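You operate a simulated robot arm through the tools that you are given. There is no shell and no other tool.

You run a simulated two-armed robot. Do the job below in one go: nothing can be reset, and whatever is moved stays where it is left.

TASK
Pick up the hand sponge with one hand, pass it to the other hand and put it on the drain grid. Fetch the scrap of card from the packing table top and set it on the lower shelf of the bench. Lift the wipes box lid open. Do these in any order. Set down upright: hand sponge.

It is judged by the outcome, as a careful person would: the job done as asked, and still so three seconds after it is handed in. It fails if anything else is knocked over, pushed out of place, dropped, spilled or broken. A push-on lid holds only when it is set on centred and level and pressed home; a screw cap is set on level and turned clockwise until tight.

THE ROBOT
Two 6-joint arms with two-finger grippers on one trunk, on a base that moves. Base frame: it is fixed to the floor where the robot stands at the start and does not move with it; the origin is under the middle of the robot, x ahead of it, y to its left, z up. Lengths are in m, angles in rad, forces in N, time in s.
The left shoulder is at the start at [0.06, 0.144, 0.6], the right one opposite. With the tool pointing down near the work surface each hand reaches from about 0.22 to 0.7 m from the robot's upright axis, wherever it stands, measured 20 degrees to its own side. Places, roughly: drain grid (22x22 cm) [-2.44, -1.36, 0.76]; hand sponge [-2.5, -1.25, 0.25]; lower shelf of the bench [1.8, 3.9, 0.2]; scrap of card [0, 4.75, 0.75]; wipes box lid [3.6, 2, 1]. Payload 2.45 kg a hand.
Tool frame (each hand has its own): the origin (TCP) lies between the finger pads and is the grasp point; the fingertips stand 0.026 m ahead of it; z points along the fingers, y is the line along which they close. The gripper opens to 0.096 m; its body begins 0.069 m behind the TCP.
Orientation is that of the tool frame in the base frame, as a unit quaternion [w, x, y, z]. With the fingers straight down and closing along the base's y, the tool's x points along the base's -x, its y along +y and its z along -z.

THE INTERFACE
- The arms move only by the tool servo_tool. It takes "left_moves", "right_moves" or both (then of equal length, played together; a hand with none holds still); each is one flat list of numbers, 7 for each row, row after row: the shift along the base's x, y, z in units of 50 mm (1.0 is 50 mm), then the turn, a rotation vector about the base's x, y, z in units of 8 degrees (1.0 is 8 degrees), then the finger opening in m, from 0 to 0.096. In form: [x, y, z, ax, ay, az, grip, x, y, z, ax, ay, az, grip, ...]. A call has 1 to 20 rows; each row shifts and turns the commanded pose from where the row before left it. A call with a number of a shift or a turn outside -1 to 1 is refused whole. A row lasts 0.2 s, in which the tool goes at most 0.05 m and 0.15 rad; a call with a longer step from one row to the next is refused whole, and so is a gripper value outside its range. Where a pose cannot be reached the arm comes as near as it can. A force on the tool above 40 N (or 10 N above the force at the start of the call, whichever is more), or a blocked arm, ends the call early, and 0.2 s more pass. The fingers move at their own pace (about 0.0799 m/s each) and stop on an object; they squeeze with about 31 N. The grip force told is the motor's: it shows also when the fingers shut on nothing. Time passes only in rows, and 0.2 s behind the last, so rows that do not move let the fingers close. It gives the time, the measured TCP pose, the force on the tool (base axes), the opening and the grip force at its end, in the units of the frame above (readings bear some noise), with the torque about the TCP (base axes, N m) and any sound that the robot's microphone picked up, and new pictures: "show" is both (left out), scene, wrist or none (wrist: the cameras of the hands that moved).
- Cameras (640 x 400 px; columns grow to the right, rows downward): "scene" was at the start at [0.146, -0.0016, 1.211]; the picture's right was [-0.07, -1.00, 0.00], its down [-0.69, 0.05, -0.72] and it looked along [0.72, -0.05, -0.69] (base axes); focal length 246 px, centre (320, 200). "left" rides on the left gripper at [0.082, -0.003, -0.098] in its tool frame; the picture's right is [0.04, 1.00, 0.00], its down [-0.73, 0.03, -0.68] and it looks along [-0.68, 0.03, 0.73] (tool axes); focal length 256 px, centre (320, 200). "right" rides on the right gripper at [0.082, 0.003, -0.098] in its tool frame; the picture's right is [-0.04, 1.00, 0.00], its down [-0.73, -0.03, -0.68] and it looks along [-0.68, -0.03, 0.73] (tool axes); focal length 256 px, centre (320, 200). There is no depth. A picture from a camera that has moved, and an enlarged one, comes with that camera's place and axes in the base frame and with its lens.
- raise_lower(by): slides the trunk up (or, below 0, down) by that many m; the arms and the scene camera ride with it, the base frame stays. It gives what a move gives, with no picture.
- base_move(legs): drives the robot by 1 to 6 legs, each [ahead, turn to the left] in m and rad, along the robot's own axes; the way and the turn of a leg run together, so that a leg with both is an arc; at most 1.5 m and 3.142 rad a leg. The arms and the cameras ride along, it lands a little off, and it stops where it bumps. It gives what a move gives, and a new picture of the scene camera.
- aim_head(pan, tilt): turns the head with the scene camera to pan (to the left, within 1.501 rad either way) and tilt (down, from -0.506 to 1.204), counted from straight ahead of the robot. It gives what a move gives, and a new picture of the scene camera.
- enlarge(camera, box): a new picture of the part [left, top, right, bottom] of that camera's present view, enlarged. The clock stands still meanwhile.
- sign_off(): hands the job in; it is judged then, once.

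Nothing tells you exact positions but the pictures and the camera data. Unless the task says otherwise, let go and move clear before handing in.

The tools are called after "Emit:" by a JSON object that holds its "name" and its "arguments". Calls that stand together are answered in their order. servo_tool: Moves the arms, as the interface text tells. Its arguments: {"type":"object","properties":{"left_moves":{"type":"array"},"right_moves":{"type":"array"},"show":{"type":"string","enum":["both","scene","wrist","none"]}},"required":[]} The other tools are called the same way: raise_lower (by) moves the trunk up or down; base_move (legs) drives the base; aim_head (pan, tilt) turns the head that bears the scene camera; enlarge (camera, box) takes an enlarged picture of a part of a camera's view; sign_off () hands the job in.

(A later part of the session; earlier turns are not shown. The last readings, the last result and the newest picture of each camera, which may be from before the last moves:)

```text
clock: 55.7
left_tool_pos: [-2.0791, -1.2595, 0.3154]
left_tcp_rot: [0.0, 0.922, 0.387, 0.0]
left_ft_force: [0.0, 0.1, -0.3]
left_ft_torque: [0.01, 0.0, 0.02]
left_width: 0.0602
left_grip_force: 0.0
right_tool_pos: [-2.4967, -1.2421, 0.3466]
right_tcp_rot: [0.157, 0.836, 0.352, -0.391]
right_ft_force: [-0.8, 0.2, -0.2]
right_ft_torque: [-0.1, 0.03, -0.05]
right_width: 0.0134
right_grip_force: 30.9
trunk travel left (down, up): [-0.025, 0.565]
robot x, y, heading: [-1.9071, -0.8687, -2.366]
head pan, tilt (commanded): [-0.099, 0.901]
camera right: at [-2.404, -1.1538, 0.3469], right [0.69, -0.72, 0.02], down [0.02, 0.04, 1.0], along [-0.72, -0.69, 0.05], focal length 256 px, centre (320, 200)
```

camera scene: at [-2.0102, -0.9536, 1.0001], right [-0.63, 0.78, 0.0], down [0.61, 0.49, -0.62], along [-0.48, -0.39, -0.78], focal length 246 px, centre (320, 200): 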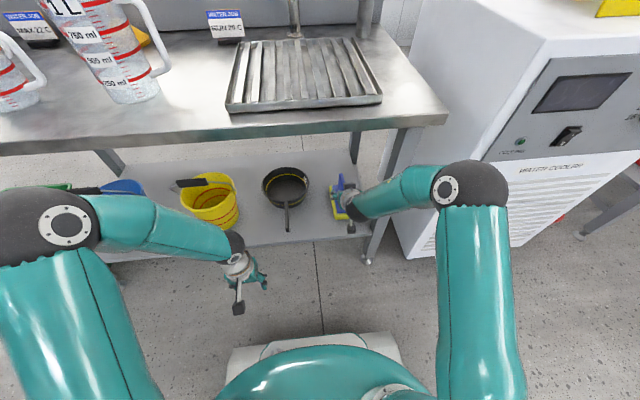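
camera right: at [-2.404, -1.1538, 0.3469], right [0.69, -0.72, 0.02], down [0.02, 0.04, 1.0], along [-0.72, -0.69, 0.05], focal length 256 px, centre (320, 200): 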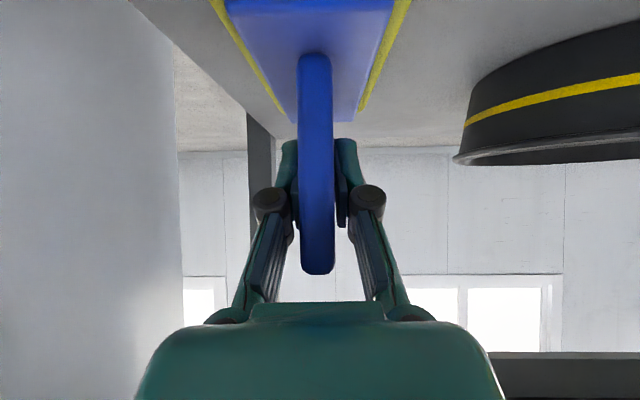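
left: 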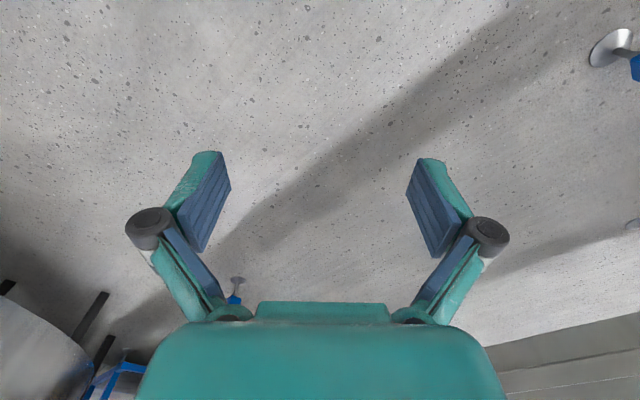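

The sponge is gripped by its fin (opening 13 mm, 31 N). I'll lift it slightly, draw it back, and then back the base away from the table.

Emit:
{"name": "servo_tool", "arguments": {"right_moves": [0, 0, 0.4, 0, 0, 0, 0.0, 0, 0, 0.5, 0, 0, 0, 0.0, 0.3, 0.3, 0.2, 0, 0, 0, 0.0, 0.6, 0.6, 0, 0, 0, 0, 0.0, 0.6, 0.6, 0, 0, 0, 0, 0.0], "show": "both"}}

```text
clock: 56.9
left_tool_pos: [-2.0791, -1.2594, 0.3148]
left_tcp_rot: [0.0, 0.922, 0.387, 0.001]
left_ft_force: [-0.3, -0.3, 0.2]
left_ft_torque: [0.01, -0.03, -0.01]
left_width: 0.0598
left_grip_force: 0.2
right_tool_pos: [-2.4216, -1.1688, 0.3995]
right_tcp_rot: [0.156, 0.836, 0.351, -0.392]
right_ft_force: [-0.6, 0.2, -1.7]
right_ft_torque: [0.0, 0.0, 0.01]
right_width: 0.0137
right_grip_force: 31.0
trunk travel left (down, up): [-0.025, 0.565]
robot x, y, heading: [-1.9116, -0.8637, -2.365]
head pan, tilt (commanded): [-0.099, 0.901]
camera scene: at [-2.0105, -0.9539, 1.0001], right [-0.63, 0.78, 0.0], down [0.61, 0.49, -0.62], along [-0.48, -0.39, -0.78], focal length 246 px, centre (320, 200)
camera right: at [-2.3287, -1.08, 0.4006], right [0.69, -0.72, 0.02], down [0.02, 0.04, 1.0], along [-0.72, -0.69, 0.05], focal length 256 px, centre (320, 200)
```

scene: 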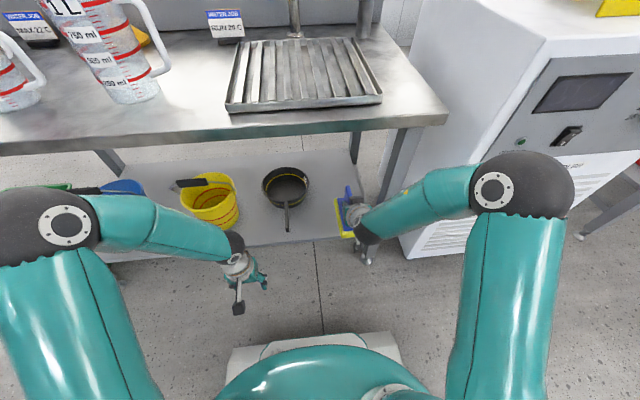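
right: 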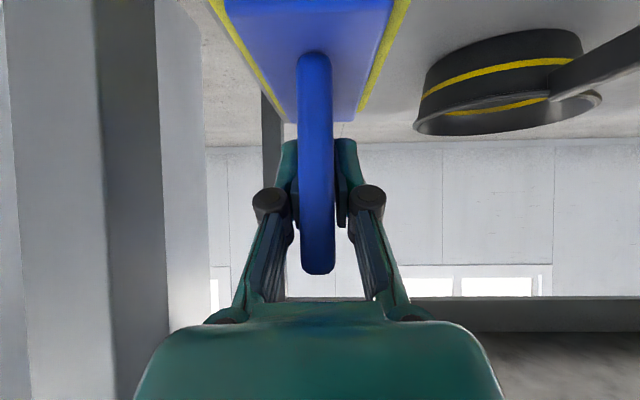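

The sponge is held and clear of the shelf. Backing the base straight away from the table.

Emit:
{"name": "base_move", "arguments": {"legs": [[-0.32, 0]]}}

Emit:
{"name": "raise_lower", "arguments": {"by": 0.3}}

Emit:
{"name": "aim_head", "arguments": {"pan": 0.0, "tilt": 0.95}}

```text
clock: 59.0
left_tool_pos: [-1.8547, -1.0346, 0.3151]
left_tcp_rot: [0.001, 0.923, 0.386, 0.0]
left_ft_force: [-0.1, 0.5, 0.2]
left_ft_torque: [0.02, 0.03, 0.01]
left_width: 0.0601
left_grip_force: 0.0
right_tool_pos: [-2.1956, -0.9436, 0.3985]
right_tcp_rot: [0.156, 0.837, 0.349, -0.391]
right_ft_force: [-0.9, -0.6, -1.6]
right_ft_torque: [-0.01, -0.01, -0.05]
right_width: 0.0135
right_grip_force: 30.6
trunk travel left (down, up): [-0.025, 0.565]
robot x, y, heading: [-1.6829, -0.6431, -2.363]
head pan, tilt (commanded): [-0.099, 0.901]
camera scene: at [-1.784, -0.7298, 1.0001], right [-0.62, 0.78, 0.0], down [0.61, 0.49, -0.62], along [-0.48, -0.39, -0.78], focal length 246 px, centre (320, 200)
```

scene: 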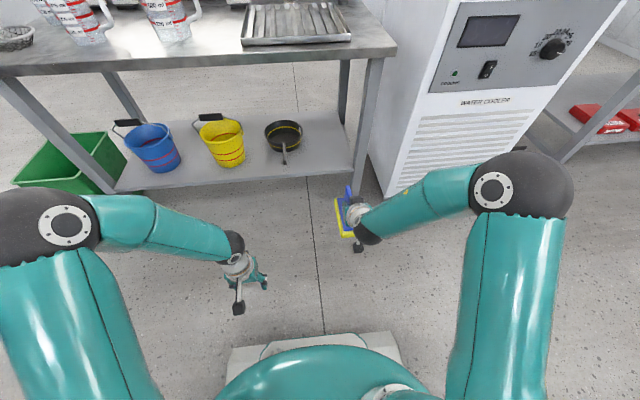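

```text
clock: 62.0
left_tool_pos: [-1.8539, -1.034, 0.6154]
left_tcp_rot: [0.0, 0.923, 0.385, 0.0]
left_ft_force: [0.1, 0.8, -0.7]
left_ft_torque: [0.0, 0.02, -0.03]
left_width: 0.0602
left_grip_force: 0.0
right_tool_pos: [-2.1967, -0.9443, 0.6991]
right_tcp_rot: [0.156, 0.837, 0.349, -0.391]
right_ft_force: [0.0, 0.9, -0.9]
right_ft_torque: [0.01, 0.01, 0.01]
right_width: 0.0133
right_grip_force: 31.2
trunk travel left (down, up): [-0.325, 0.265]
robot x, y, heading: [-1.6828, -0.6459, -2.373]
head pan, tilt (commanded): [-0.099, 0.901]
```

```text
clock: 62.7
left_tool_pos: [-1.8543, -1.0347, 0.6155]
left_tcp_rot: [0.0, 0.923, 0.385, 0.0]
left_ft_force: [0.7, -0.2, -0.7]
left_ft_torque: [0.02, -0.02, -0.01]
left_width: 0.06
left_grip_force: 0.1
right_tool_pos: [-2.1969, -0.9427, 0.7006]
right_tcp_rot: [0.156, 0.837, 0.349, -0.391]
right_ft_force: [0.0, -0.7, -2.1]
right_ft_torque: [0.0, -0.03, 0.02]
right_width: 0.0134
right_grip_force: 31.3
trunk travel left (down, up): [-0.325, 0.265]
robot x, y, heading: [-1.684, -0.6445, -2.364]
head pan, tilt (commanded): [0.0, 0.949]
camera scene: at [-1.7772, -0.7336, 1.2965], right [-0.7, 0.72, 0.0], down [0.58, 0.57, -0.58], along [-0.42, -0.41, -0.81], focal length 246 px, centre (320, 200)
```

scene: 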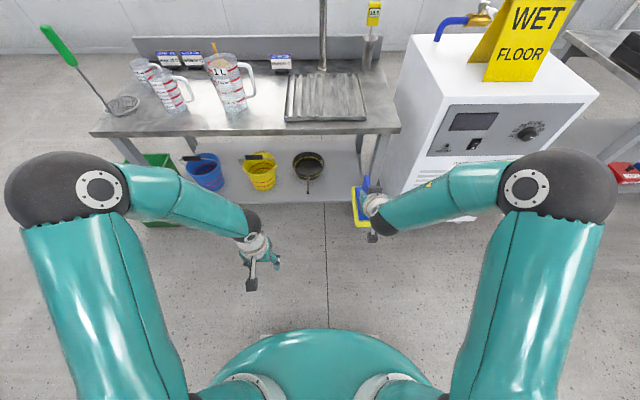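

The sponge is well held and clear of the table. Now I'll swing the right hand to point leftwards in front of me so the fin lies crosswise for the handover.

Emit:
{"name": "servo_tool", "arguments": {"right_moves": [0.279, 0.012, 0, 0, 0, 0.9375, 0, 0.279, 0.012, 0, 0, 0, 0.9375, 0, 0.279, 0.012, 0, 0, 0, 0.9375, 0, 0.279, 0.012, 0, 0, 0, 0.9375, 0, 0.279, 0.012, 0, 0, 0, 0.9375, 0, 0.279, 0.012, 0, 0, 0, 0.9375, 0, 0.279, 0.012, 0, 0, 0, 0.9375, 0, 0.279, 0.012, 0, 0, 0, 0.9375, 0, 0.279, 0.012, 0, 0, 0, 0.9375, 0, 0.279, 0.012, 0, 0, 0, 0.9375, 0, 0.279, 0.012, 0, 0, 0, 0.9375, 0, 0.279, 0.012, 0, 0, 0, 0.9375, 0], "left_moves": [0, 0, 0.4, 0, 0, -0.9375, 0.06, 0, 0, 0.4, 0, 0, -0.9375, 0.06, 0, 0, 0.4, 0, 0, -0.9375, 0.06, 0, 0, 0.4, 0, 0, -0.9375, 0.06, 0, 0, 0.4, 0, 0, -0.9375, 0.06, 0, 0, 0.4, 0, 0, -0.9375, 0.06, 0, 0, 0.4, 0, 0, -0.9375, 0.06, 0, 0, 0.4, 0, 0, -0.9375, 0.06, 0, 0, 0.4, 0, 0, -0.9375, 0.06, 0, 0, 0.4, 0, 0, -0.9375, 0.06, 0, 0, 0.4, 0, 0, -0.9375, 0.06, 0, 0, 0.4, 0, 0, -0.9375, 0.06], "show": "both"}}

```text
clock: 65.3
left_tool_pos: [-1.8542, -1.035, 0.8566]
left_tcp_rot: [0.0, 0.924, -0.382, 0.0]
left_ft_force: [-0.4, -0.2, 0.4]
left_ft_torque: [0.02, -0.01, 0.02]
left_width: 0.0601
left_grip_force: 0.1
right_tool_pos: [-1.9586, -1.0108, 0.8074]
right_tcp_rot: [0.328, 0.435, 0.817, -0.191]
right_ft_force: [-0.3, -0.5, -2.8]
right_ft_torque: [0.01, 0.0, 0.03]
right_width: 0.0136
right_grip_force: 30.6
right hand out of reach, approached as far as the arm can: row 2, 3, 4, 5, 6, 7, 8
trunk travel left (down, up): [-0.325, 0.265]
robot x, y, heading: [-1.6841, -0.6417, -2.371]
head pan, tilt (commanded): [0.0, 0.949]
camera scene: at [-1.7769, -0.7336, 1.2965], right [-0.7, 0.71, 0.0], down [0.58, 0.57, -0.58], along [-0.42, -0.41, -0.81], focal length 246 px, centre (320, 200)
camera right: at [-2.0236, -0.9014, 0.8197], right [0.85, 0.52, 0.0], down [0.02, -0.04, 1.0], along [0.52, -0.85, -0.05], focal length 256 px, centre (320, 200)
camera left: at [-1.7928, -1.0899, 0.955], right [-0.68, -0.74, 0.0], down [-0.54, 0.5, 0.68], along [-0.5, 0.46, -0.73], focal length 256 px, centre (320, 200)
```

scene: 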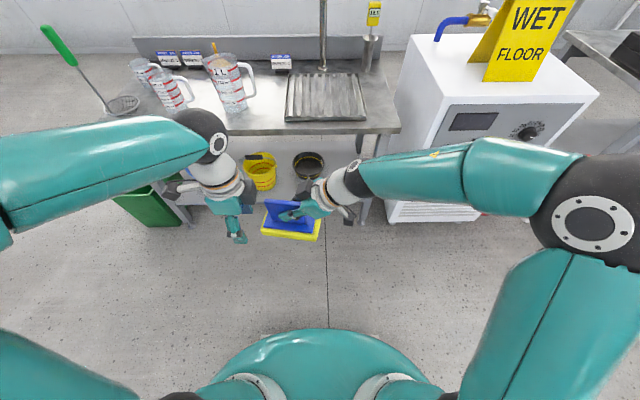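
right: 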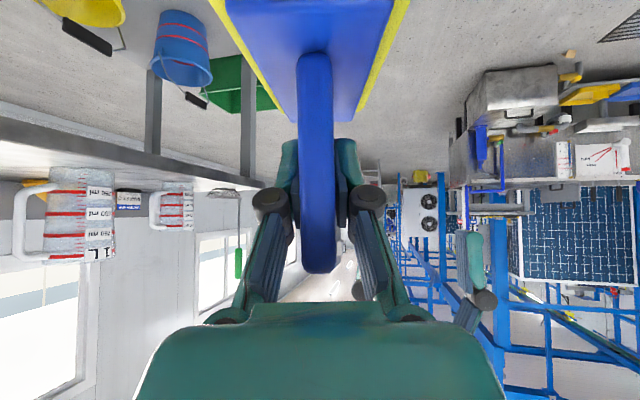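
left: 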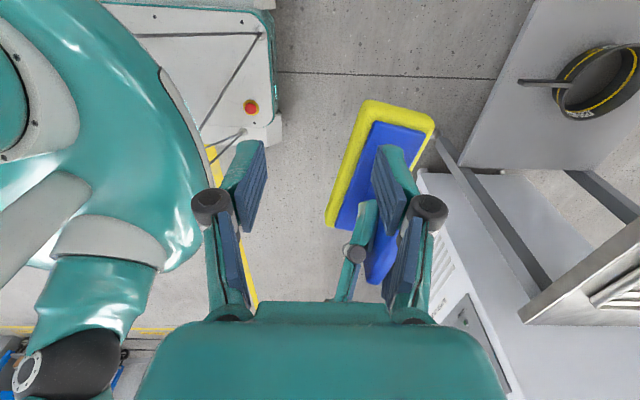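

Both hands turned; the right hand got pushed a little left by its reach limit. I'll move the right hand back to the right and finish its yaw so the fin lies squarely crosswise.

Emit:
{"name": "servo_tool", "arguments": {"right_moves": [-0.35, 0.355, -0.2, 0, 0, 0.35, 0, -0.35, 0.355, -0.2, 0, 0, 0.35, 0, -0.35, 0.355, -0.2, 0, 0, 0.35, 0, -0.35, 0.355, -0.2, 0, 0, 0.35, 0], "show": "both"}}

```text
clock: 66.3
left_tool_pos: [-1.8546, -1.0346, 0.8556]
left_tcp_rot: [-0.001, 0.925, -0.381, -0.001]
left_ft_force: [-0.1, -0.1, -0.3]
left_ft_torque: [-0.01, 0.0, 0.0]
left_width: 0.0598
left_grip_force: 0.0
right_tool_pos: [-2.0288, -0.9363, 0.766]
right_tcp_rot: [0.346, 0.353, 0.855, -0.158]
right_ft_force: [0.1, -0.2, -2.9]
right_ft_torque: [0.02, -0.03, 0.02]
right_width: 0.0134
right_grip_force: 31.2
trunk travel left (down, up): [-0.325, 0.265]
robot x, y, heading: [-1.6863, -0.6423, -2.365]
head pan, tilt (commanded): [0.0, 0.949]
camera scene: at [-1.7772, -0.7335, 1.2965], right [-0.7, 0.72, 0.0], down [0.58, 0.57, -0.58], along [-0.42, -0.41, -0.81], focal length 246 px, centre (320, 200)
camera right: at [-2.1141, -0.8419, 0.7796], right [0.73, 0.68, 0.0], down [0.03, -0.03, 1.0], along [0.68, -0.73, -0.05], focal length 256 px, centre (320, 200)
```

scene: 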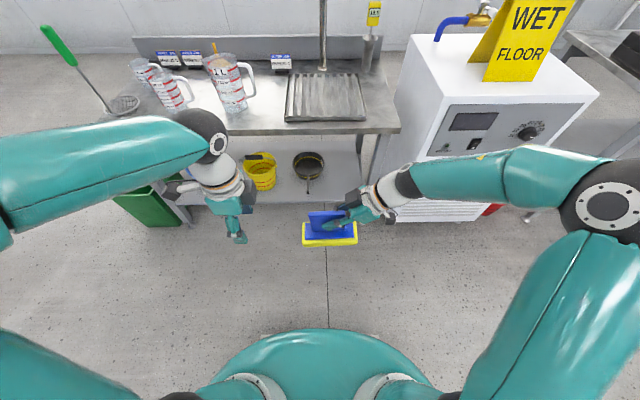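
right: 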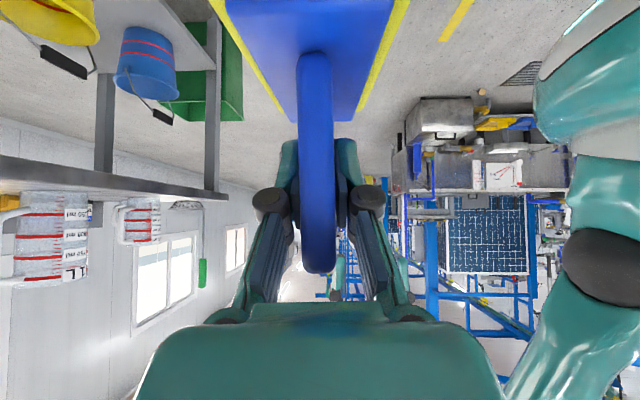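

The fin now lies crosswise at robot (0.45, -0.03) with the free end to the left. I'll level the sponge by about 5° and bring the left hand over the free end of the fin.

Emit:
{"name": "servo_tool", "arguments": {"right_moves": [0, 0, 0, -0.227, -0.2235, 0, 0, 0, 0, 0, -0.227, -0.2235, 0, 0, 0, 0, 0, 0, 0, 0, 0, 0, 0, 0, 0, 0, 0, 0], "left_moves": [-0.7, 0.328, 0.125, 0, 0, 0, 0.06, -0.7, 0.328, 0.125, 0, 0, 0, 0.06, -0.7, 0.328, 0.125, 0, 0, 0, 0.06, -0.7, 0.328, 0.125, 0, 0, 0, 0.06], "show": "both"}}

```text
clock: 67.3
left_tool_pos: [-1.9961, -0.9672, 0.8793]
left_tcp_rot: [-0.001, 0.925, -0.38, 0.0]
left_ft_force: [-0.5, 0.1, -0.2]
left_ft_torque: [0.0, 0.03, 0.02]
left_width: 0.0602
left_grip_force: 0.0
right_tool_pos: [-2.0285, -0.9381, 0.7659]
right_tcp_rot: [0.382, 0.348, 0.838, -0.174]
right_ft_force: [-1.0, 0.2, -1.7]
right_ft_torque: [0.03, -0.02, -0.01]
right_width: 0.0135
right_grip_force: 31.2
trunk travel left (down, up): [-0.325, 0.265]
robot x, y, heading: [-1.6857, -0.6416, -2.366]
head pan, tilt (commanded): [0.0, 0.949]
camera scene: at [-1.7774, -0.7336, 1.2964], right [-0.7, 0.72, 0.0], down [0.58, 0.57, -0.58], along [-0.42, -0.41, -0.81], focal length 246 px, centre (320, 200)
camera right: at [-2.115, -0.8428, 0.7673], right [0.74, 0.68, 0.0], down [-0.03, 0.03, 1.0], along [0.68, -0.74, 0.04], focal length 256 px, centre (320, 200)
camera left: at [-1.9365, -1.0226, 0.978], right [-0.67, -0.74, 0.0], down [-0.54, 0.49, 0.68], along [-0.5, 0.46, -0.73], focal length 256 px, centre (320, 200)
```

scene: 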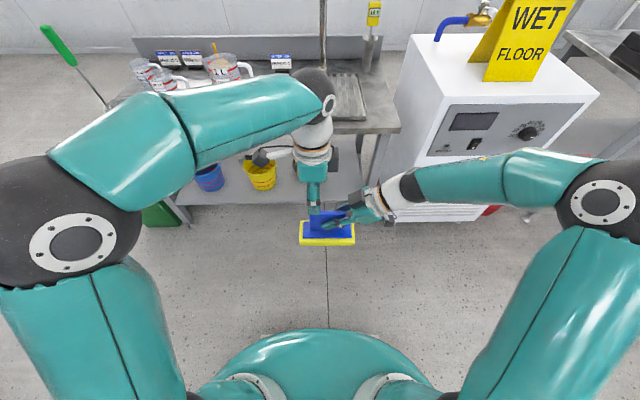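
right: 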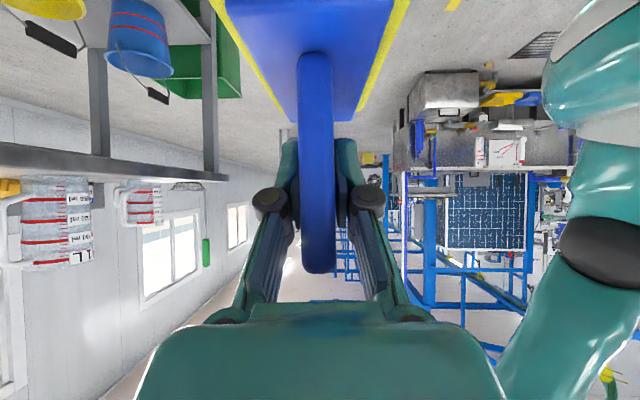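
left: 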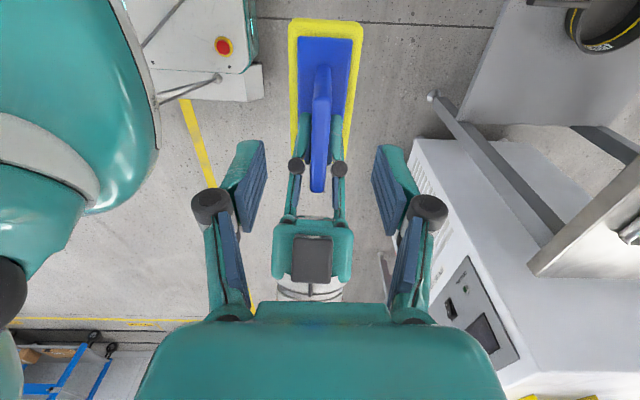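

The left hand is over the fin, which is centred between its open fingers. I'll zoom in to see exactly where the free part of the fin is relative to the right fingers.

Emit:
{"name": "enlarge", "arguments": {"camera": "left", "box": [240, 10, 400, 260]}}

Emit:
{"name": "enlarge", "arguments": {"camera": "scene", "box": [270, 150, 400, 260]}}

```text
1.60 times, centred on (320, 135) of left
camera zoom: at [-1.9365, -1.0226, 0.978], right [-0.67, -0.74, 0.0], down [-0.54, 0.49, 0.68], along [-0.5, 0.46, -0.73], focal length 410 px, centre (320, 304)
```

zoom: 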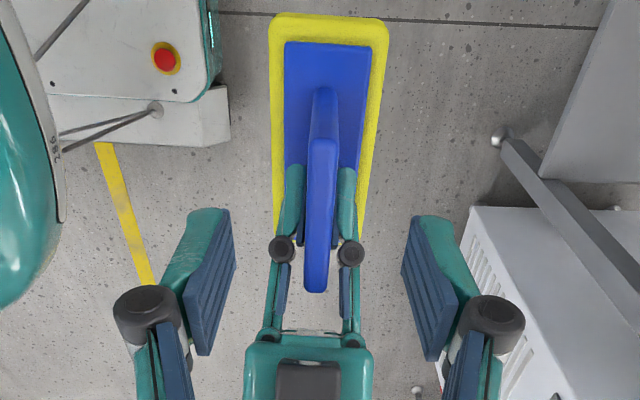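

```text
3.64 times, centred on (335, 205) of scene
camera zoom: at [-1.7774, -0.7336, 1.2964], right [-0.7, 0.72, 0.0], down [0.58, 0.57, -0.58], along [-0.42, -0.41, -0.81], focal length 894 px, centre (266, 182)
```

zoom: 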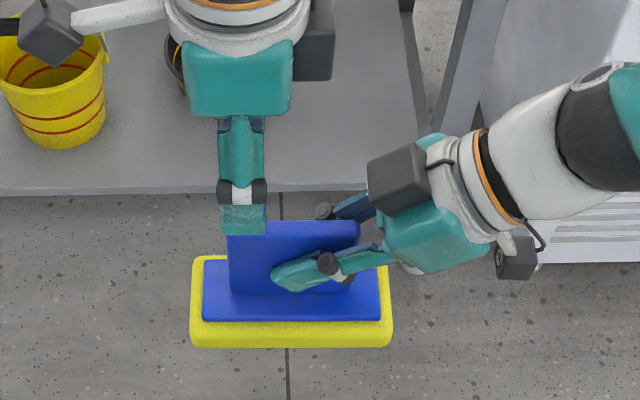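

The fin's free end is right below the left fingers, with about 7 mm to spare from the right fingertips if I shift 4 mm left. Descending now.

Emit:
{"name": "servo_tool", "arguments": {"left_moves": [0.028, -0.028, -0.6, 0, 0, 0, 0.06, 0.028, -0.028, -0.6, 0, 0, 0, 0.06, 0, 0, -0.6, 0, 0, 0, 0.06, 0, 0, -0.5, 0, 0, 0, 0.06], "show": "both"}}

Emit:
{"name": "enlarge", "arguments": {"camera": "scene", "box": [270, 150, 400, 260]}}

```text
clock: 68.3
left_tool_pos: [-1.9926, -0.9737, 0.7651]
left_tcp_rot: [-0.001, 0.925, -0.38, -0.001]
left_ft_force: [0.1, 0.4, 0.0]
left_ft_torque: [0.01, -0.02, 0.0]
left_width: 0.06
left_grip_force: 0.0
right_tool_pos: [-2.0294, -0.938, 0.7668]
right_tcp_rot: [0.382, 0.348, 0.838, -0.174]
right_ft_force: [-0.5, 0.3, -1.9]
right_ft_torque: [0.03, 0.01, -0.02]
right_width: 0.0136
right_grip_force: 31.2
trunk travel left (down, up): [-0.325, 0.265]
robot x, y, heading: [-1.6826, -0.6425, -2.363]
head pan, tilt (commanded): [0.0, 0.949]
camera scene: at [-1.7772, -0.7338, 1.2965], right [-0.7, 0.71, 0.0], down [0.58, 0.57, -0.58], along [-0.42, -0.41, -0.81], focal length 246 px, centre (320, 200)
camera left: at [-1.932, -1.028, 0.8635], right [-0.67, -0.74, 0.0], down [-0.54, 0.49, 0.68], along [-0.5, 0.46, -0.73], focal length 256 px, centre (320, 200)
```

scene: 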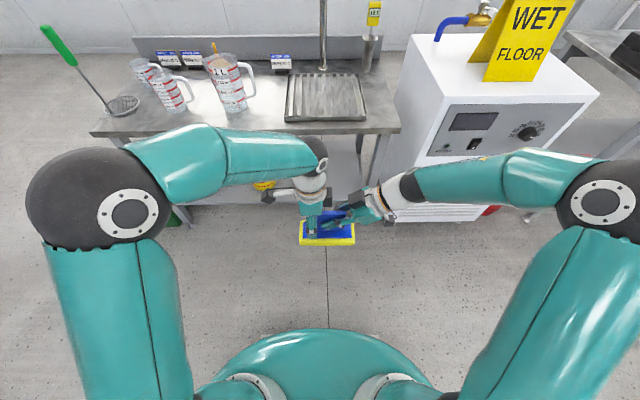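
left: 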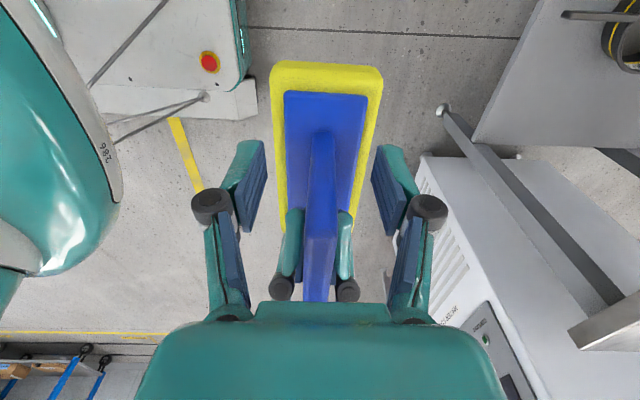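

```text
3.64 times, centred on (335, 205) of scene
camera zoom: at [-1.7772, -0.7338, 1.2965], right [-0.7, 0.71, 0.0], down [0.58, 0.57, -0.58], along [-0.42, -0.41, -0.81], focal length 894 px, centre (266, 182)
```

zoom: 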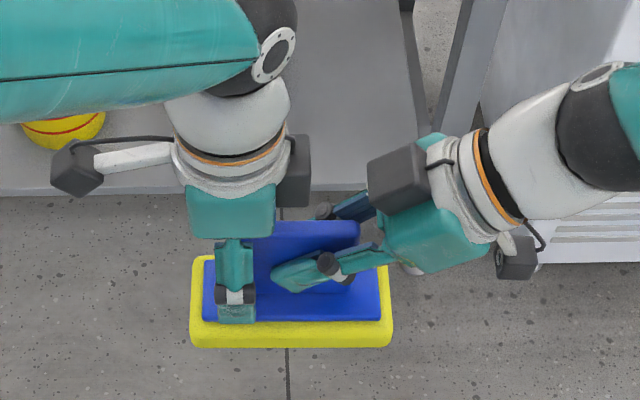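

The left fingers straddle the fin's free end without touching the right hand. Closing the left grip.

Emit:
{"name": "servo_tool", "arguments": {"left_moves": [0, 0, 0, 0, 0, 0, 0, 0, 0, 0, 0, 0, 0, 0, 0, 0, 0, 0, 0, 0, 0, 0, 0, 0, 0, 0, 0, 0], "show": "wrist"}}

Emit:
{"name": "enlarge", "arguments": {"camera": "scene", "box": [270, 150, 400, 260]}}

```text
clock: 69.3
left_tool_pos: [-1.9933, -0.9724, 0.7656]
left_tcp_rot: [0.0, 0.925, -0.379, -0.001]
left_ft_force: [-4.1, -8.5, -4.1]
left_ft_torque: [-0.24, 0.03, 0.05]
left_width: 0.0135
left_grip_force: 30.7
right_tool_pos: [-2.0285, -0.9362, 0.7665]
right_tcp_rot: [0.383, 0.348, 0.838, -0.174]
right_ft_force: [4.5, 7.8, 4.5]
right_ft_torque: [0.08, -0.18, 0.44]
right_width: 0.0134
right_grip_force: 30.6
trunk travel left (down, up): [-0.325, 0.265]
robot x, y, heading: [-1.6862, -0.6421, -2.369]
head pan, tilt (commanded): [0.0, 0.949]
camera left: at [-1.9321, -1.0281, 0.8637], right [-0.67, -0.74, 0.0], down [-0.54, 0.49, 0.68], along [-0.5, 0.46, -0.73], focal length 256 px, centre (320, 200)
```

left: 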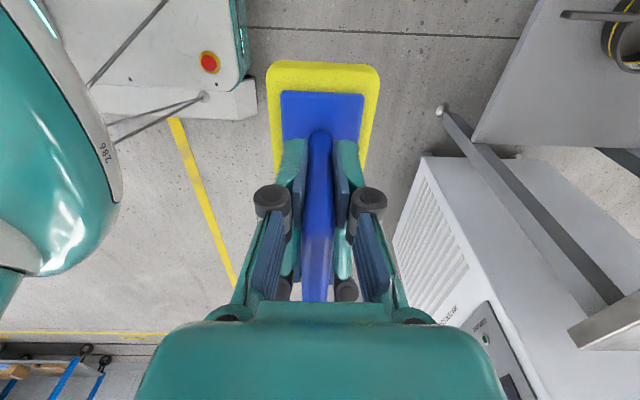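

```text
3.64 times, centred on (335, 205) of scene
camera zoom: at [-1.7771, -0.7336, 1.2965], right [-0.7, 0.71, 0.0], down [0.58, 0.57, -0.58], along [-0.42, -0.41, -0.81], focal length 894 px, centre (266, 182)
```

zoom: 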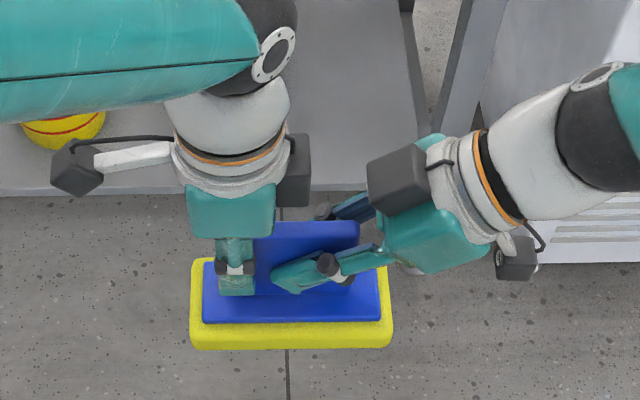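

Both hands hold the fin firmly. Now I release the right hand and withdraw it back along its own axis.

Emit:
{"name": "servo_tool", "arguments": {"right_moves": [0, 0, 0, 0, 0, 0, 0.06, 0, 0, 0, 0, 0, 0, 0.06, 0, 0, 0, 0, 0, 0, 0.06], "show": "none"}}

Emit:
{"name": "servo_tool", "arguments": {"right_moves": [-0.26, 0.28, 0.32, 0, 0, 0, 0.06, -0.4, 0.43, 0.5, 0, 0, 0, 0.06, -0.4, 0.43, 0.5, 0, 0, 0, 0.06, -0.4, 0.43, 0.5, 0, 0, 0, 0.06], "show": "both"}}

```text
clock: 70.1
left_tool_pos: [-1.9921, -0.9722, 0.7662]
left_tcp_rot: [-0.001, 0.925, -0.38, 0.0]
left_ft_force: [-0.4, -0.2, 0.1]
left_ft_torque: [-0.04, -0.08, -0.02]
left_width: 0.0133
left_grip_force: 31.1
right_tool_pos: [-2.0305, -0.9374, 0.7649]
right_tcp_rot: [0.381, 0.349, 0.838, -0.176]
right_ft_force: [-0.2, 0.0, -0.2]
right_ft_torque: [0.0, 0.03, -0.03]
right_width: 0.0601
right_grip_force: 0.0
trunk travel left (down, up): [-0.325, 0.265]
robot x, y, heading: [-1.6846, -0.6439, -2.367]
head pan, tilt (commanded): [0.0, 0.949]
```

```text
clock: 71.1
left_tool_pos: [-1.9938, -0.9721, 0.7649]
left_tcp_rot: [-0.001, 0.925, -0.38, -0.001]
left_ft_force: [0.3, 0.4, -0.4]
left_ft_torque: [-0.01, -0.05, 0.0]
left_width: 0.0134
left_grip_force: 30.7
right_tool_pos: [-2.1018, -0.8595, 0.8543]
right_tcp_rot: [0.381, 0.349, 0.838, -0.175]
right_ft_force: [-0.5, -0.1, 0.4]
right_ft_torque: [0.0, -0.01, 0.01]
right_width: 0.06
right_grip_force: 0.1
trunk travel left (down, up): [-0.325, 0.265]
robot x, y, heading: [-1.6846, -0.6432, -2.367]
head pan, tilt (commanded): [0.0, 0.949]
camera scene: at [-1.7769, -0.7333, 1.2965], right [-0.7, 0.71, 0.0], down [0.58, 0.57, -0.58], along [-0.42, -0.41, -0.81], focal length 246 px, centre (320, 200)
camera right: at [-2.1862, -0.7643, 0.8554], right [0.74, 0.68, 0.0], down [-0.03, 0.03, 1.0], along [0.68, -0.74, 0.04], focal length 256 px, centre (320, 200)
```

scene: 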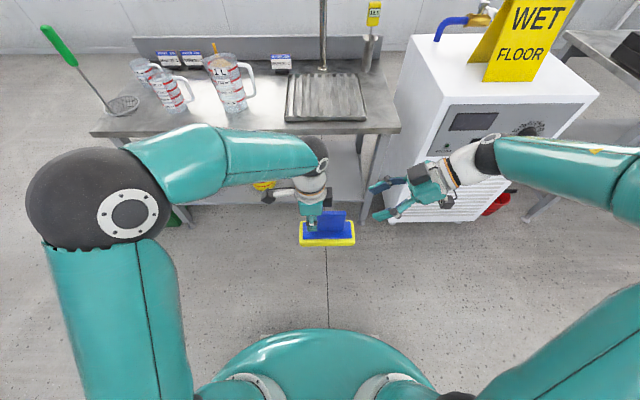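
right: 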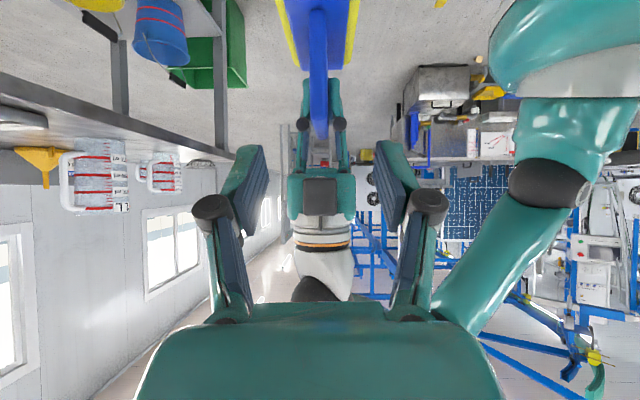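

The handover worked: the left hand alone holds the sponge, level. I'll fold the right hand back to a compact downward pose before moving to the table.

Emit:
{"name": "servo_tool", "arguments": {"right_moves": [-0.037, 0.404, -0.1, 0.633, 0.623, 0, 0.06, -0.037, 0.404, -0.1, 0.633, 0.623, 0, 0.06, -0.037, 0.404, -0.1, 0.633, 0.623, 0, 0.06, -0.037, 0.404, -0.1, 0.633, 0.623, 0, 0.06, -0.037, 0.404, -0.1, 0.633, 0.623, 0, 0.06, -0.037, 0.404, -0.1, 0.633, 0.623, 0, 0.06, -0.037, 0.404, -0.1, 0.633, 0.623, 0, 0.06, 0, 0, 0, 0, 0, -0.9375, 0.06, 0, 0, 0, 0, 0, -0.9375, 0.06, 0, 0, 0, 0, 0, -0.9375, 0.06, 0, 0, 0, 0, 0, -0.9375, 0.06, 0, 0, 0, 0, 0, -0.9375, 0.06, 0, 0, 0, 0, 0, -0.9375, 0.06, 0, 0, 0, 0, 0, -0.9375, 0.06, 0, 0, 0, 0, 0, -0.9375, 0.06, 0, 0, 0, 0, 0, -0.9375, 0.06, 0, 0, 0, 0, 0, -0.9375, 0.06, 0, 0, 0, 0, 0, -0.9375, 0.06, 0, 0, 0, 0, 0, -0.9375, 0.06], "show": "scene"}}

```text
clock: 75.1
left_tool_pos: [-1.9925, -0.9725, 0.7654]
left_tcp_rot: [-0.001, 0.925, -0.38, 0.0]
left_ft_force: [0.0, 0.8, -0.1]
left_ft_torque: [-0.05, -0.04, -0.01]
left_width: 0.0136
left_grip_force: 31.4
right_tool_pos: [-2.1297, -0.7751, 0.7504]
right_tcp_rot: [0.068, 0.869, 0.411, -0.267]
right_ft_force: [0.5, -1.0, 0.6]
right_ft_torque: [0.0, 0.01, 0.0]
right_width: 0.06
right_grip_force: 0.1
right hand out of reach, approached as far as the arm can: row 3, 4, 5, 6, 7, 12, 13, 14, 15, 16, 17, 18
trunk travel left (down, up): [-0.325, 0.265]
robot x, y, heading: [-1.6851, -0.6448, -2.364]
head pan, tilt (commanded): [0.0, 0.949]
camera scene: at [-1.777, -0.7336, 1.2965], right [-0.7, 0.71, 0.0], down [0.58, 0.57, -0.58], along [-0.42, -0.41, -0.81], focal length 246 px, centre (320, 200)
```

scene: 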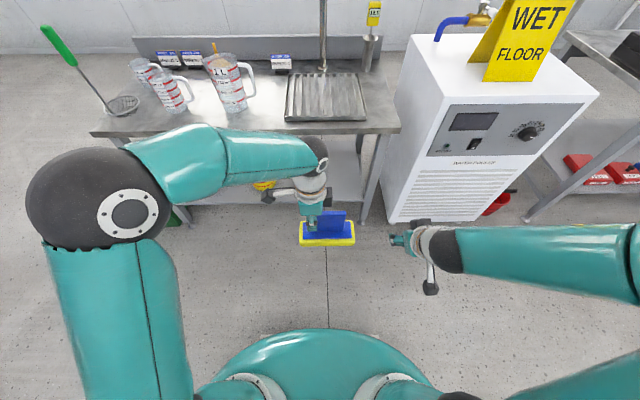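

The right arm's elbow sticks out sideways because the hand is high. I'll lower the right hand and set it upright so the arm folds in.

Emit:
{"name": "servo_tool", "arguments": {"right_moves": [0, 0, -0.7, 0.7, -0.71, 0, 0.06, 0, 0, -0.7, 0.7, -0.71, 0, 0.06, 0, 0, -0.7, 0.7, -0.71, 0, 0.06, 0, 0, -0.7, 0.7, -0.71, 0, 0.06], "show": "scene"}}

```text
clock: 76.1
left_tool_pos: [-1.9929, -0.9738, 0.7648]
left_tcp_rot: [-0.001, 0.925, -0.381, -0.002]
left_ft_force: [-0.4, 0.2, 0.1]
left_ft_torque: [-0.02, -0.08, 0.05]
left_width: 0.0133
left_grip_force: 31.3
right_tool_pos: [-2.1302, -0.773, 0.607]
right_tcp_rot: [-0.02, 0.901, 0.434, -0.006]
right_ft_force: [1.0, -0.1, 0.4]
right_ft_torque: [0.01, -0.02, 0.02]
right_width: 0.06
right_grip_force: 0.2
trunk travel left (down, up): [-0.325, 0.265]
robot x, y, heading: [-1.6854, -0.6428, -2.368]
head pan, tilt (commanded): [0.0, 0.949]
camera scene: at [-1.7775, -0.7339, 1.2964], right [-0.7, 0.72, 0.0], down [0.58, 0.57, -0.58], along [-0.42, -0.41, -0.81], focal length 246 px, centre (320, 200)
```

scene: 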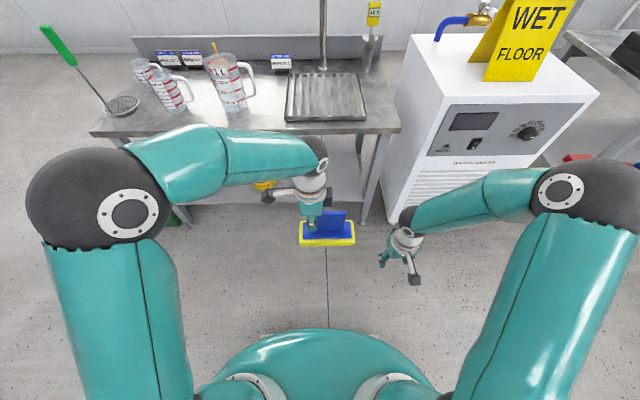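

The right arm is folded in. I'll raise the trunk so both hands are above tabletop height, then drive forward to the grid.

Emit:
{"name": "raise_lower", "arguments": {"by": 0.255}}

Emit:
{"name": "base_move", "arguments": {"legs": [[0.2, 0]]}}

```text
clock: 78.7
left_tool_pos: [-1.9925, -0.9725, 1.0199]
left_tcp_rot: [-0.002, 0.924, -0.381, 0.0]
left_ft_force: [0.3, 0.9, -1.5]
left_ft_torque: [-0.04, -0.05, 0.02]
left_width: 0.0135
left_grip_force: 31.1
right_tool_pos: [-2.1322, -0.7728, 0.8618]
right_tcp_rot: [-0.02, 0.901, 0.434, -0.008]
right_ft_force: [-0.1, 0.6, 0.0]
right_ft_torque: [0.0, 0.01, 0.04]
right_width: 0.0602
right_grip_force: 0.1
trunk travel left (down, up): [-0.58, 0.01]
robot x, y, heading: [-1.6832, -0.6427, -2.369]
head pan, tilt (commanded): [0.0, 0.949]
```

```text
clock: 80.3
left_tool_pos: [-2.1378, -1.1167, 1.0191]
left_tcp_rot: [-0.002, 0.925, -0.379, 0.0]
left_ft_force: [-0.4, -0.4, -2.0]
left_ft_torque: [-0.01, -0.07, 0.0]
left_width: 0.0132
left_grip_force: 31.3
right_tool_pos: [-2.2755, -0.9154, 0.861]
right_tcp_rot: [-0.019, 0.9, 0.435, -0.008]
right_ft_force: [-0.8, -0.6, -0.7]
right_ft_torque: [-0.02, -0.02, -0.03]
right_width: 0.06
right_grip_force: 0.0
trunk travel left (down, up): [-0.58, 0.01]
robot x, y, heading: [-1.8294, -0.7832, -2.363]
head pan, tilt (commanded): [0.0, 0.949]
camera scene: at [-1.9227, -0.8764, 1.5513], right [-0.7, 0.71, 0.0], down [0.58, 0.57, -0.58], along [-0.41, -0.41, -0.81], focal length 246 px, centre (320, 200)
```

scene: 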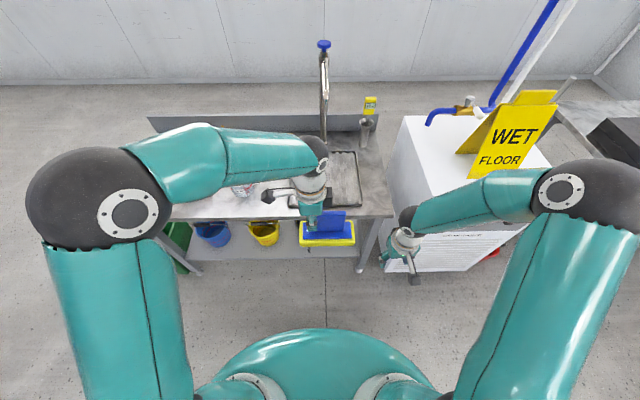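

Clear so far. A little further forward to bring the grid into the left hand's reach.

Emit:
{"name": "base_move", "arguments": {"legs": [[0.16, 0]]}}

Emit:
{"name": "enlarge", "arguments": {"camera": "left", "box": [0, 0, 640, 400]}}

```text
clock: 81.8
left_tool_pos: [-2.2519, -1.227, 1.0195]
left_tcp_rot: [-0.002, 0.925, -0.381, 0.0]
left_ft_force: [-1.7, -0.7, -2.7]
left_ft_torque: [0.01, -0.09, -0.03]
left_width: 0.0137
left_grip_force: 31.2
right_tool_pos: [-2.3892, -1.026, 0.8618]
right_tcp_rot: [-0.02, 0.9, 0.435, -0.006]
right_ft_force: [-0.4, -0.7, -0.3]
right_ft_torque: [0.02, -0.04, 0.0]
right_width: 0.0601
right_grip_force: 0.1
trunk travel left (down, up): [-0.58, 0.01]
robot x, y, heading: [-1.9416, -0.899, -2.366]
head pan, tilt (commanded): [0.0, 0.949]
camera scene: at [-2.0367, -0.9881, 1.5512], right [-0.7, 0.71, 0.0], down [0.58, 0.57, -0.58], along [-0.41, -0.41, -0.81], focal length 246 px, centre (320, 200)
```

scene: 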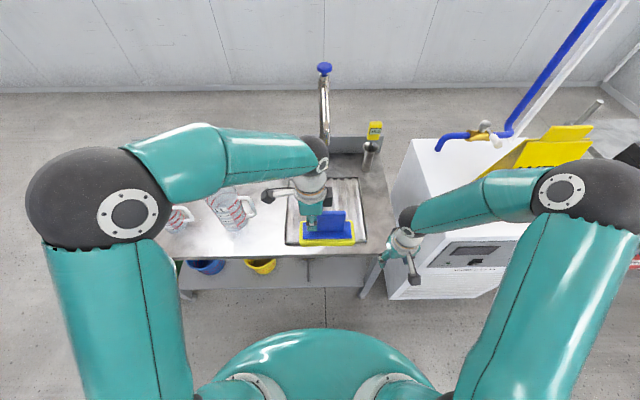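

```text
1.00 times, centred on (320, 200) of left (not enlarged: the box is as wide or as high as the picture)
camera zoom: at [-2.1905, -1.2819, 1.1183], right [-0.67, -0.74, 0.0], down [-0.54, 0.49, 0.68], along [-0.5, 0.46, -0.73], focal length 256 px, centre (320, 200)
```

zoom: 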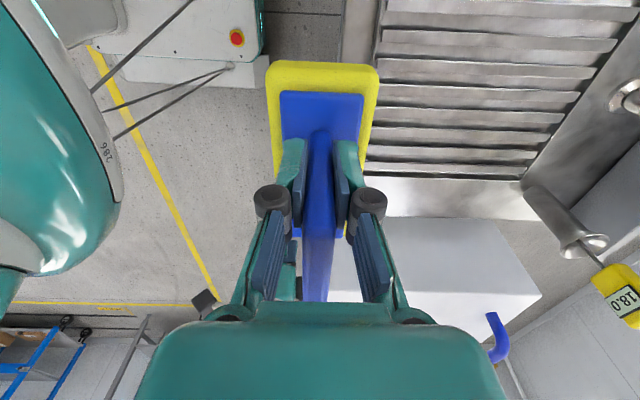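

The grid lies ahead and below the sponge with its slat area about ±13 cm around (-2.43,-1.355). Moving the left hand forward over it while keeping the sponge level.

Emit:
{"name": "servo_tool", "arguments": {"left_moves": [-0.564, -0.588, -0.2, 0, 0, 0, 0, -0.564, -0.588, -0.2, 0, 0, 0, 0, -0.564, -0.588, -0.2, 0, 0, 0, 0, -0.564, -0.588, -0.2, 0, 0, 0, 0, -0.564, -0.588, -0.2, 0, 0, 0, 0], "show": "both"}}

Emit:
{"name": "enlarge", "arguments": {"camera": "scene", "box": [240, 130, 410, 260]}}

```text
clock: 83.0
left_tool_pos: [-2.3906, -1.3725, 0.9683]
left_tcp_rot: [-0.005, 0.924, -0.382, 0.004]
left_ft_force: [-3.4, -0.9, 1.1]
left_ft_torque: [0.06, -0.23, 0.05]
left_width: 0.0134
left_grip_force: 31.3
right_tool_pos: [-2.3913, -1.0265, 0.8619]
right_tcp_rot: [-0.019, 0.9, 0.435, -0.006]
right_ft_force: [0.4, -1.9, 0.2]
right_ft_torque: [-0.03, -0.07, 0.0]
right_width: 0.0599
right_grip_force: 0.1
trunk travel left (down, up): [-0.58, 0.01]
robot x, y, heading: [-1.9448, -0.8977, -2.359]
head pan, tilt (commanded): [0.0, 0.949]
camera scene: at [-2.0387, -0.9876, 1.5511], right [-0.7, 0.71, 0.0], down [0.58, 0.57, -0.58], along [-0.41, -0.41, -0.82], focal length 246 px, centre (320, 200)
camera left: at [-2.3315, -1.428, 1.0664], right [-0.68, -0.74, -0.01], down [-0.55, 0.49, 0.68], along [-0.49, 0.47, -0.74], focal length 256 px, centre (320, 200)
```

scene: 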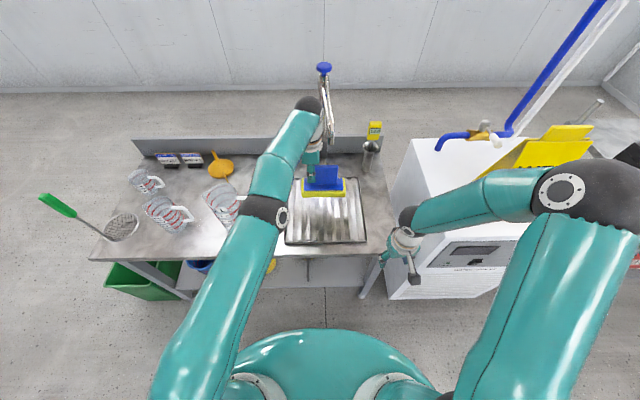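
left: 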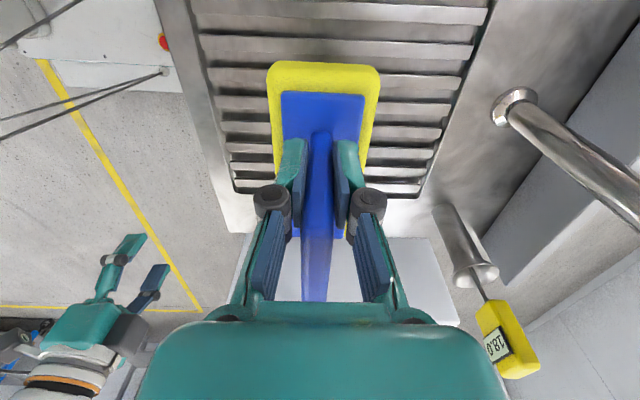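

```text
3.08 times, centred on (325, 195) of scene
camera zoom: at [-2.0387, -0.9876, 1.5511], right [-0.7, 0.71, 0.0], down [0.58, 0.57, -0.58], along [-0.41, -0.41, -0.82], focal length 756 px, centre (305, 215)
```

zoom: 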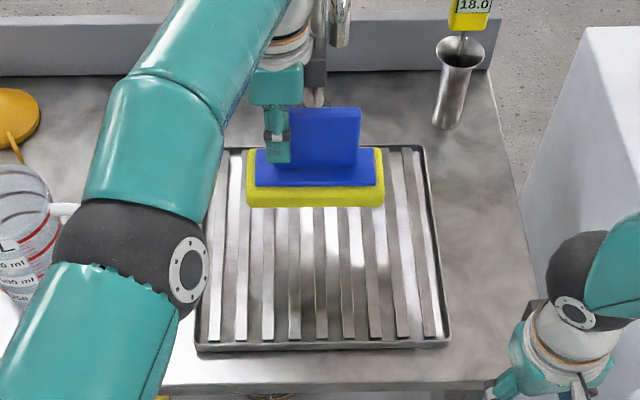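

The sponge is over the grid, but the hand is close to the tap, so I'll ease back 4 cm and begin lowering, watching the force.

Emit:
{"name": "servo_tool", "arguments": {"left_moves": [0.4, 0.4, 0, 0, 0, 0, 0, 0.17, 0.16, -0.3, 0, 0, 0, 0, 0, 0, -0.5, 0, 0, 0, 0, 0, 0, -0.5, 0, 0, 0, 0, 0, 0, -0.4, 0, 0, 0, 0], "show": "both"}}

Emit:
{"name": "enlarge", "arguments": {"camera": "scene", "box": [240, 130, 410, 260]}}

```text
clock: 84.2
left_tool_pos: [-2.3631, -1.345, 0.884]
left_tcp_rot: [-0.001, 0.925, -0.38, 0.0]
left_ft_force: [0.4, -0.8, -1.3]
left_ft_torque: [-0.06, -0.04, 0.0]
left_width: 0.0137
left_grip_force: 31.2
right_tool_pos: [-2.3895, -1.0268, 0.8623]
right_tcp_rot: [-0.019, 0.9, 0.435, -0.007]
right_ft_force: [-0.1, -0.6, -0.4]
right_ft_torque: [-0.04, -0.01, 0.01]
right_width: 0.0601
right_grip_force: 0.0
trunk travel left (down, up): [-0.58, 0.01]
robot x, y, heading: [-1.9422, -0.8999, -2.363]
head pan, tilt (commanded): [0.0, 0.949]
camera scene: at [-2.0353, -0.9866, 1.5515], right [-0.7, 0.71, 0.0], down [0.58, 0.57, -0.58], along [-0.41, -0.41, -0.81], focal length 246 px, centre (320, 200)
camera left: at [-2.3017, -1.4012, 0.9826], right [-0.67, -0.74, 0.0], down [-0.54, 0.49, 0.68], along [-0.5, 0.46, -0.73], focal length 256 px, centre (320, 200)
```

scene: 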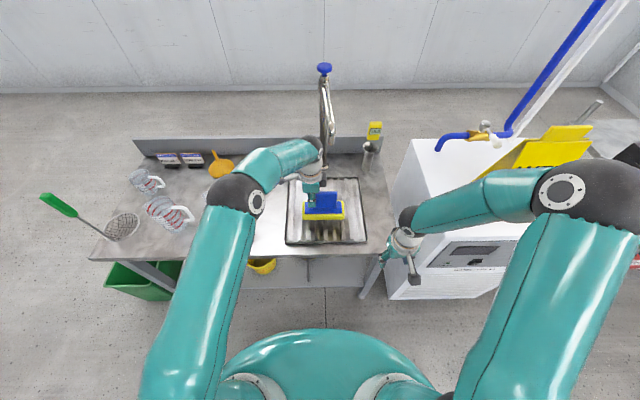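
left: 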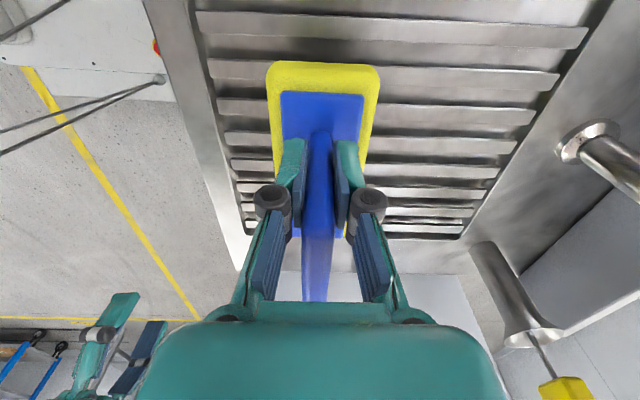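

```text
3.08 times, centred on (325, 195) of scene
camera zoom: at [-2.0353, -0.9866, 1.5515], right [-0.7, 0.71, 0.0], down [0.58, 0.57, -0.58], along [-0.41, -0.41, -0.81], focal length 756 px, centre (305, 215)
```

zoom: 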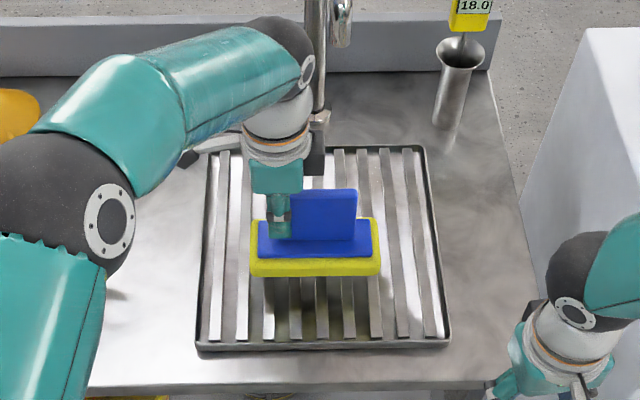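

The sponge is over the middle of the grid. Lowering in small steps.

Emit:
{"name": "servo_tool", "arguments": {"left_moves": [0, 0, -0.2, 0, 0, 0, 0, 0, 0, -0.2, 0, 0, 0, 0, 0, 0, -0.12, 0, 0, 0, 0, 0, 0, -0.1, 0, 0, 0, 0], "show": "none"}}

Emit:
{"name": "enlarge", "arguments": {"camera": "scene", "box": [270, 160, 380, 250]}}

```text
clock: 85.2
left_tool_pos: [-2.3628, -1.3449, 0.8534]
left_tcp_rot: [-0.001, 0.926, -0.379, 0.0]
left_ft_force: [-0.4, -1.2, -0.9]
left_ft_torque: [-0.01, -0.02, -0.03]
left_width: 0.0136
left_grip_force: 31.0
right_tool_pos: [-2.3893, -1.0258, 0.8629]
right_tcp_rot: [-0.02, 0.9, 0.435, -0.008]
right_ft_force: [0.5, 0.0, -0.6]
right_ft_torque: [0.0, -0.02, 0.01]
right_width: 0.0601
right_grip_force: 0.0
trunk travel left (down, up): [-0.58, 0.01]
robot x, y, heading: [-1.9419, -0.8967, -2.367]
head pan, tilt (commanded): [0.0, 0.949]
```

```text
4.44 times, centred on (325, 205) of scene
camera zoom: at [-2.035, -0.9866, 1.5514], right [-0.7, 0.71, 0.0], down [0.58, 0.57, -0.58], along [-0.41, -0.41, -0.81], focal length 1093 px, centre (298, 178)
```

zoom: 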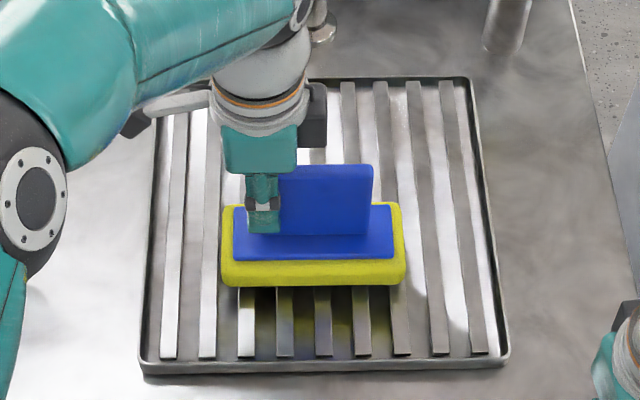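

Not touching yet. Continuing down in 3–4 mm steps.

Emit:
{"name": "servo_tool", "arguments": {"left_moves": [0, 0, -0.08, 0, 0, 0, 0, 0, 0, -0.08, 0, 0, 0, 0], "show": "none"}}

Emit:
{"name": "servo_tool", "arguments": {"left_moves": [0, 0, -0.06, 0, 0, 0, 0, 0, 0, -0.06, 0, 0, 0, 0], "show": "none"}}

Emit:
{"name": "enlarge", "arguments": {"camera": "scene", "box": [270, 160, 380, 250]}}

```text
clock: 85.8
left_tool_pos: [-2.3619, -1.3453, 0.8478]
left_tcp_rot: [-0.001, 0.925, -0.38, 0.0]
left_ft_force: [0.4, -0.2, -1.5]
left_ft_torque: [-0.05, -0.02, -0.01]
left_width: 0.0135
left_grip_force: 31.1
right_tool_pos: [-2.3892, -1.026, 0.8617]
right_tcp_rot: [-0.019, 0.9, 0.435, -0.008]
right_ft_force: [0.0, 0.4, 0.0]
right_ft_torque: [0.0, 0.02, -0.01]
right_width: 0.06
right_grip_force: 0.0
trunk travel left (down, up): [-0.58, 0.01]
robot x, y, heading: [-1.9414, -0.8972, -2.365]
head pan, tilt (commanded): [0.0, 0.949]
```

```text
clock: 86.3
left_tool_pos: [-2.3641, -1.3454, 0.8446]
left_tcp_rot: [0.002, 0.925, -0.379, -0.002]
left_ft_force: [6.9, -3.7, 25.6]
left_ft_torque: [-0.24, -0.28, -0.03]
left_width: 0.0134
left_grip_force: 31.3
right_tool_pos: [-2.3879, -1.0251, 0.8659]
right_tcp_rot: [-0.02, 0.9, 0.435, -0.01]
right_ft_force: [-0.9, 0.5, 0.0]
right_ft_torque: [-0.01, 0.0, 0.0]
right_width: 0.0598
right_grip_force: 0.1
trunk travel left (down, up): [-0.58, 0.01]
robot x, y, heading: [-1.9438, -0.8985, -2.366]
head pan, tilt (commanded): [0.0, 0.949]
```

```text
4.44 times, centred on (325, 205) of scene
camera zoom: at [-2.0319, -0.9845, 1.5523], right [-0.7, 0.71, 0.0], down [0.58, 0.57, -0.58], along [-0.42, -0.41, -0.81], focal length 1093 px, centre (298, 178)
```

zoom: 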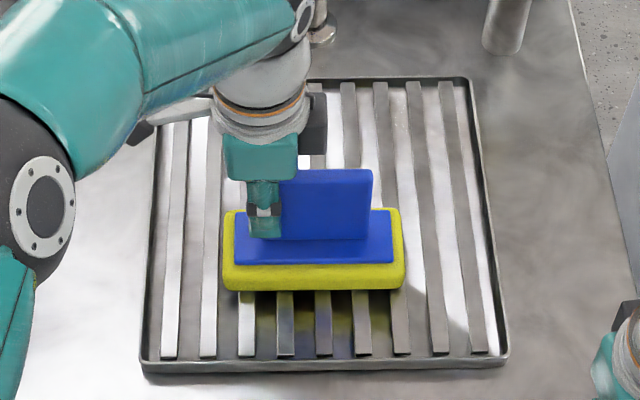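

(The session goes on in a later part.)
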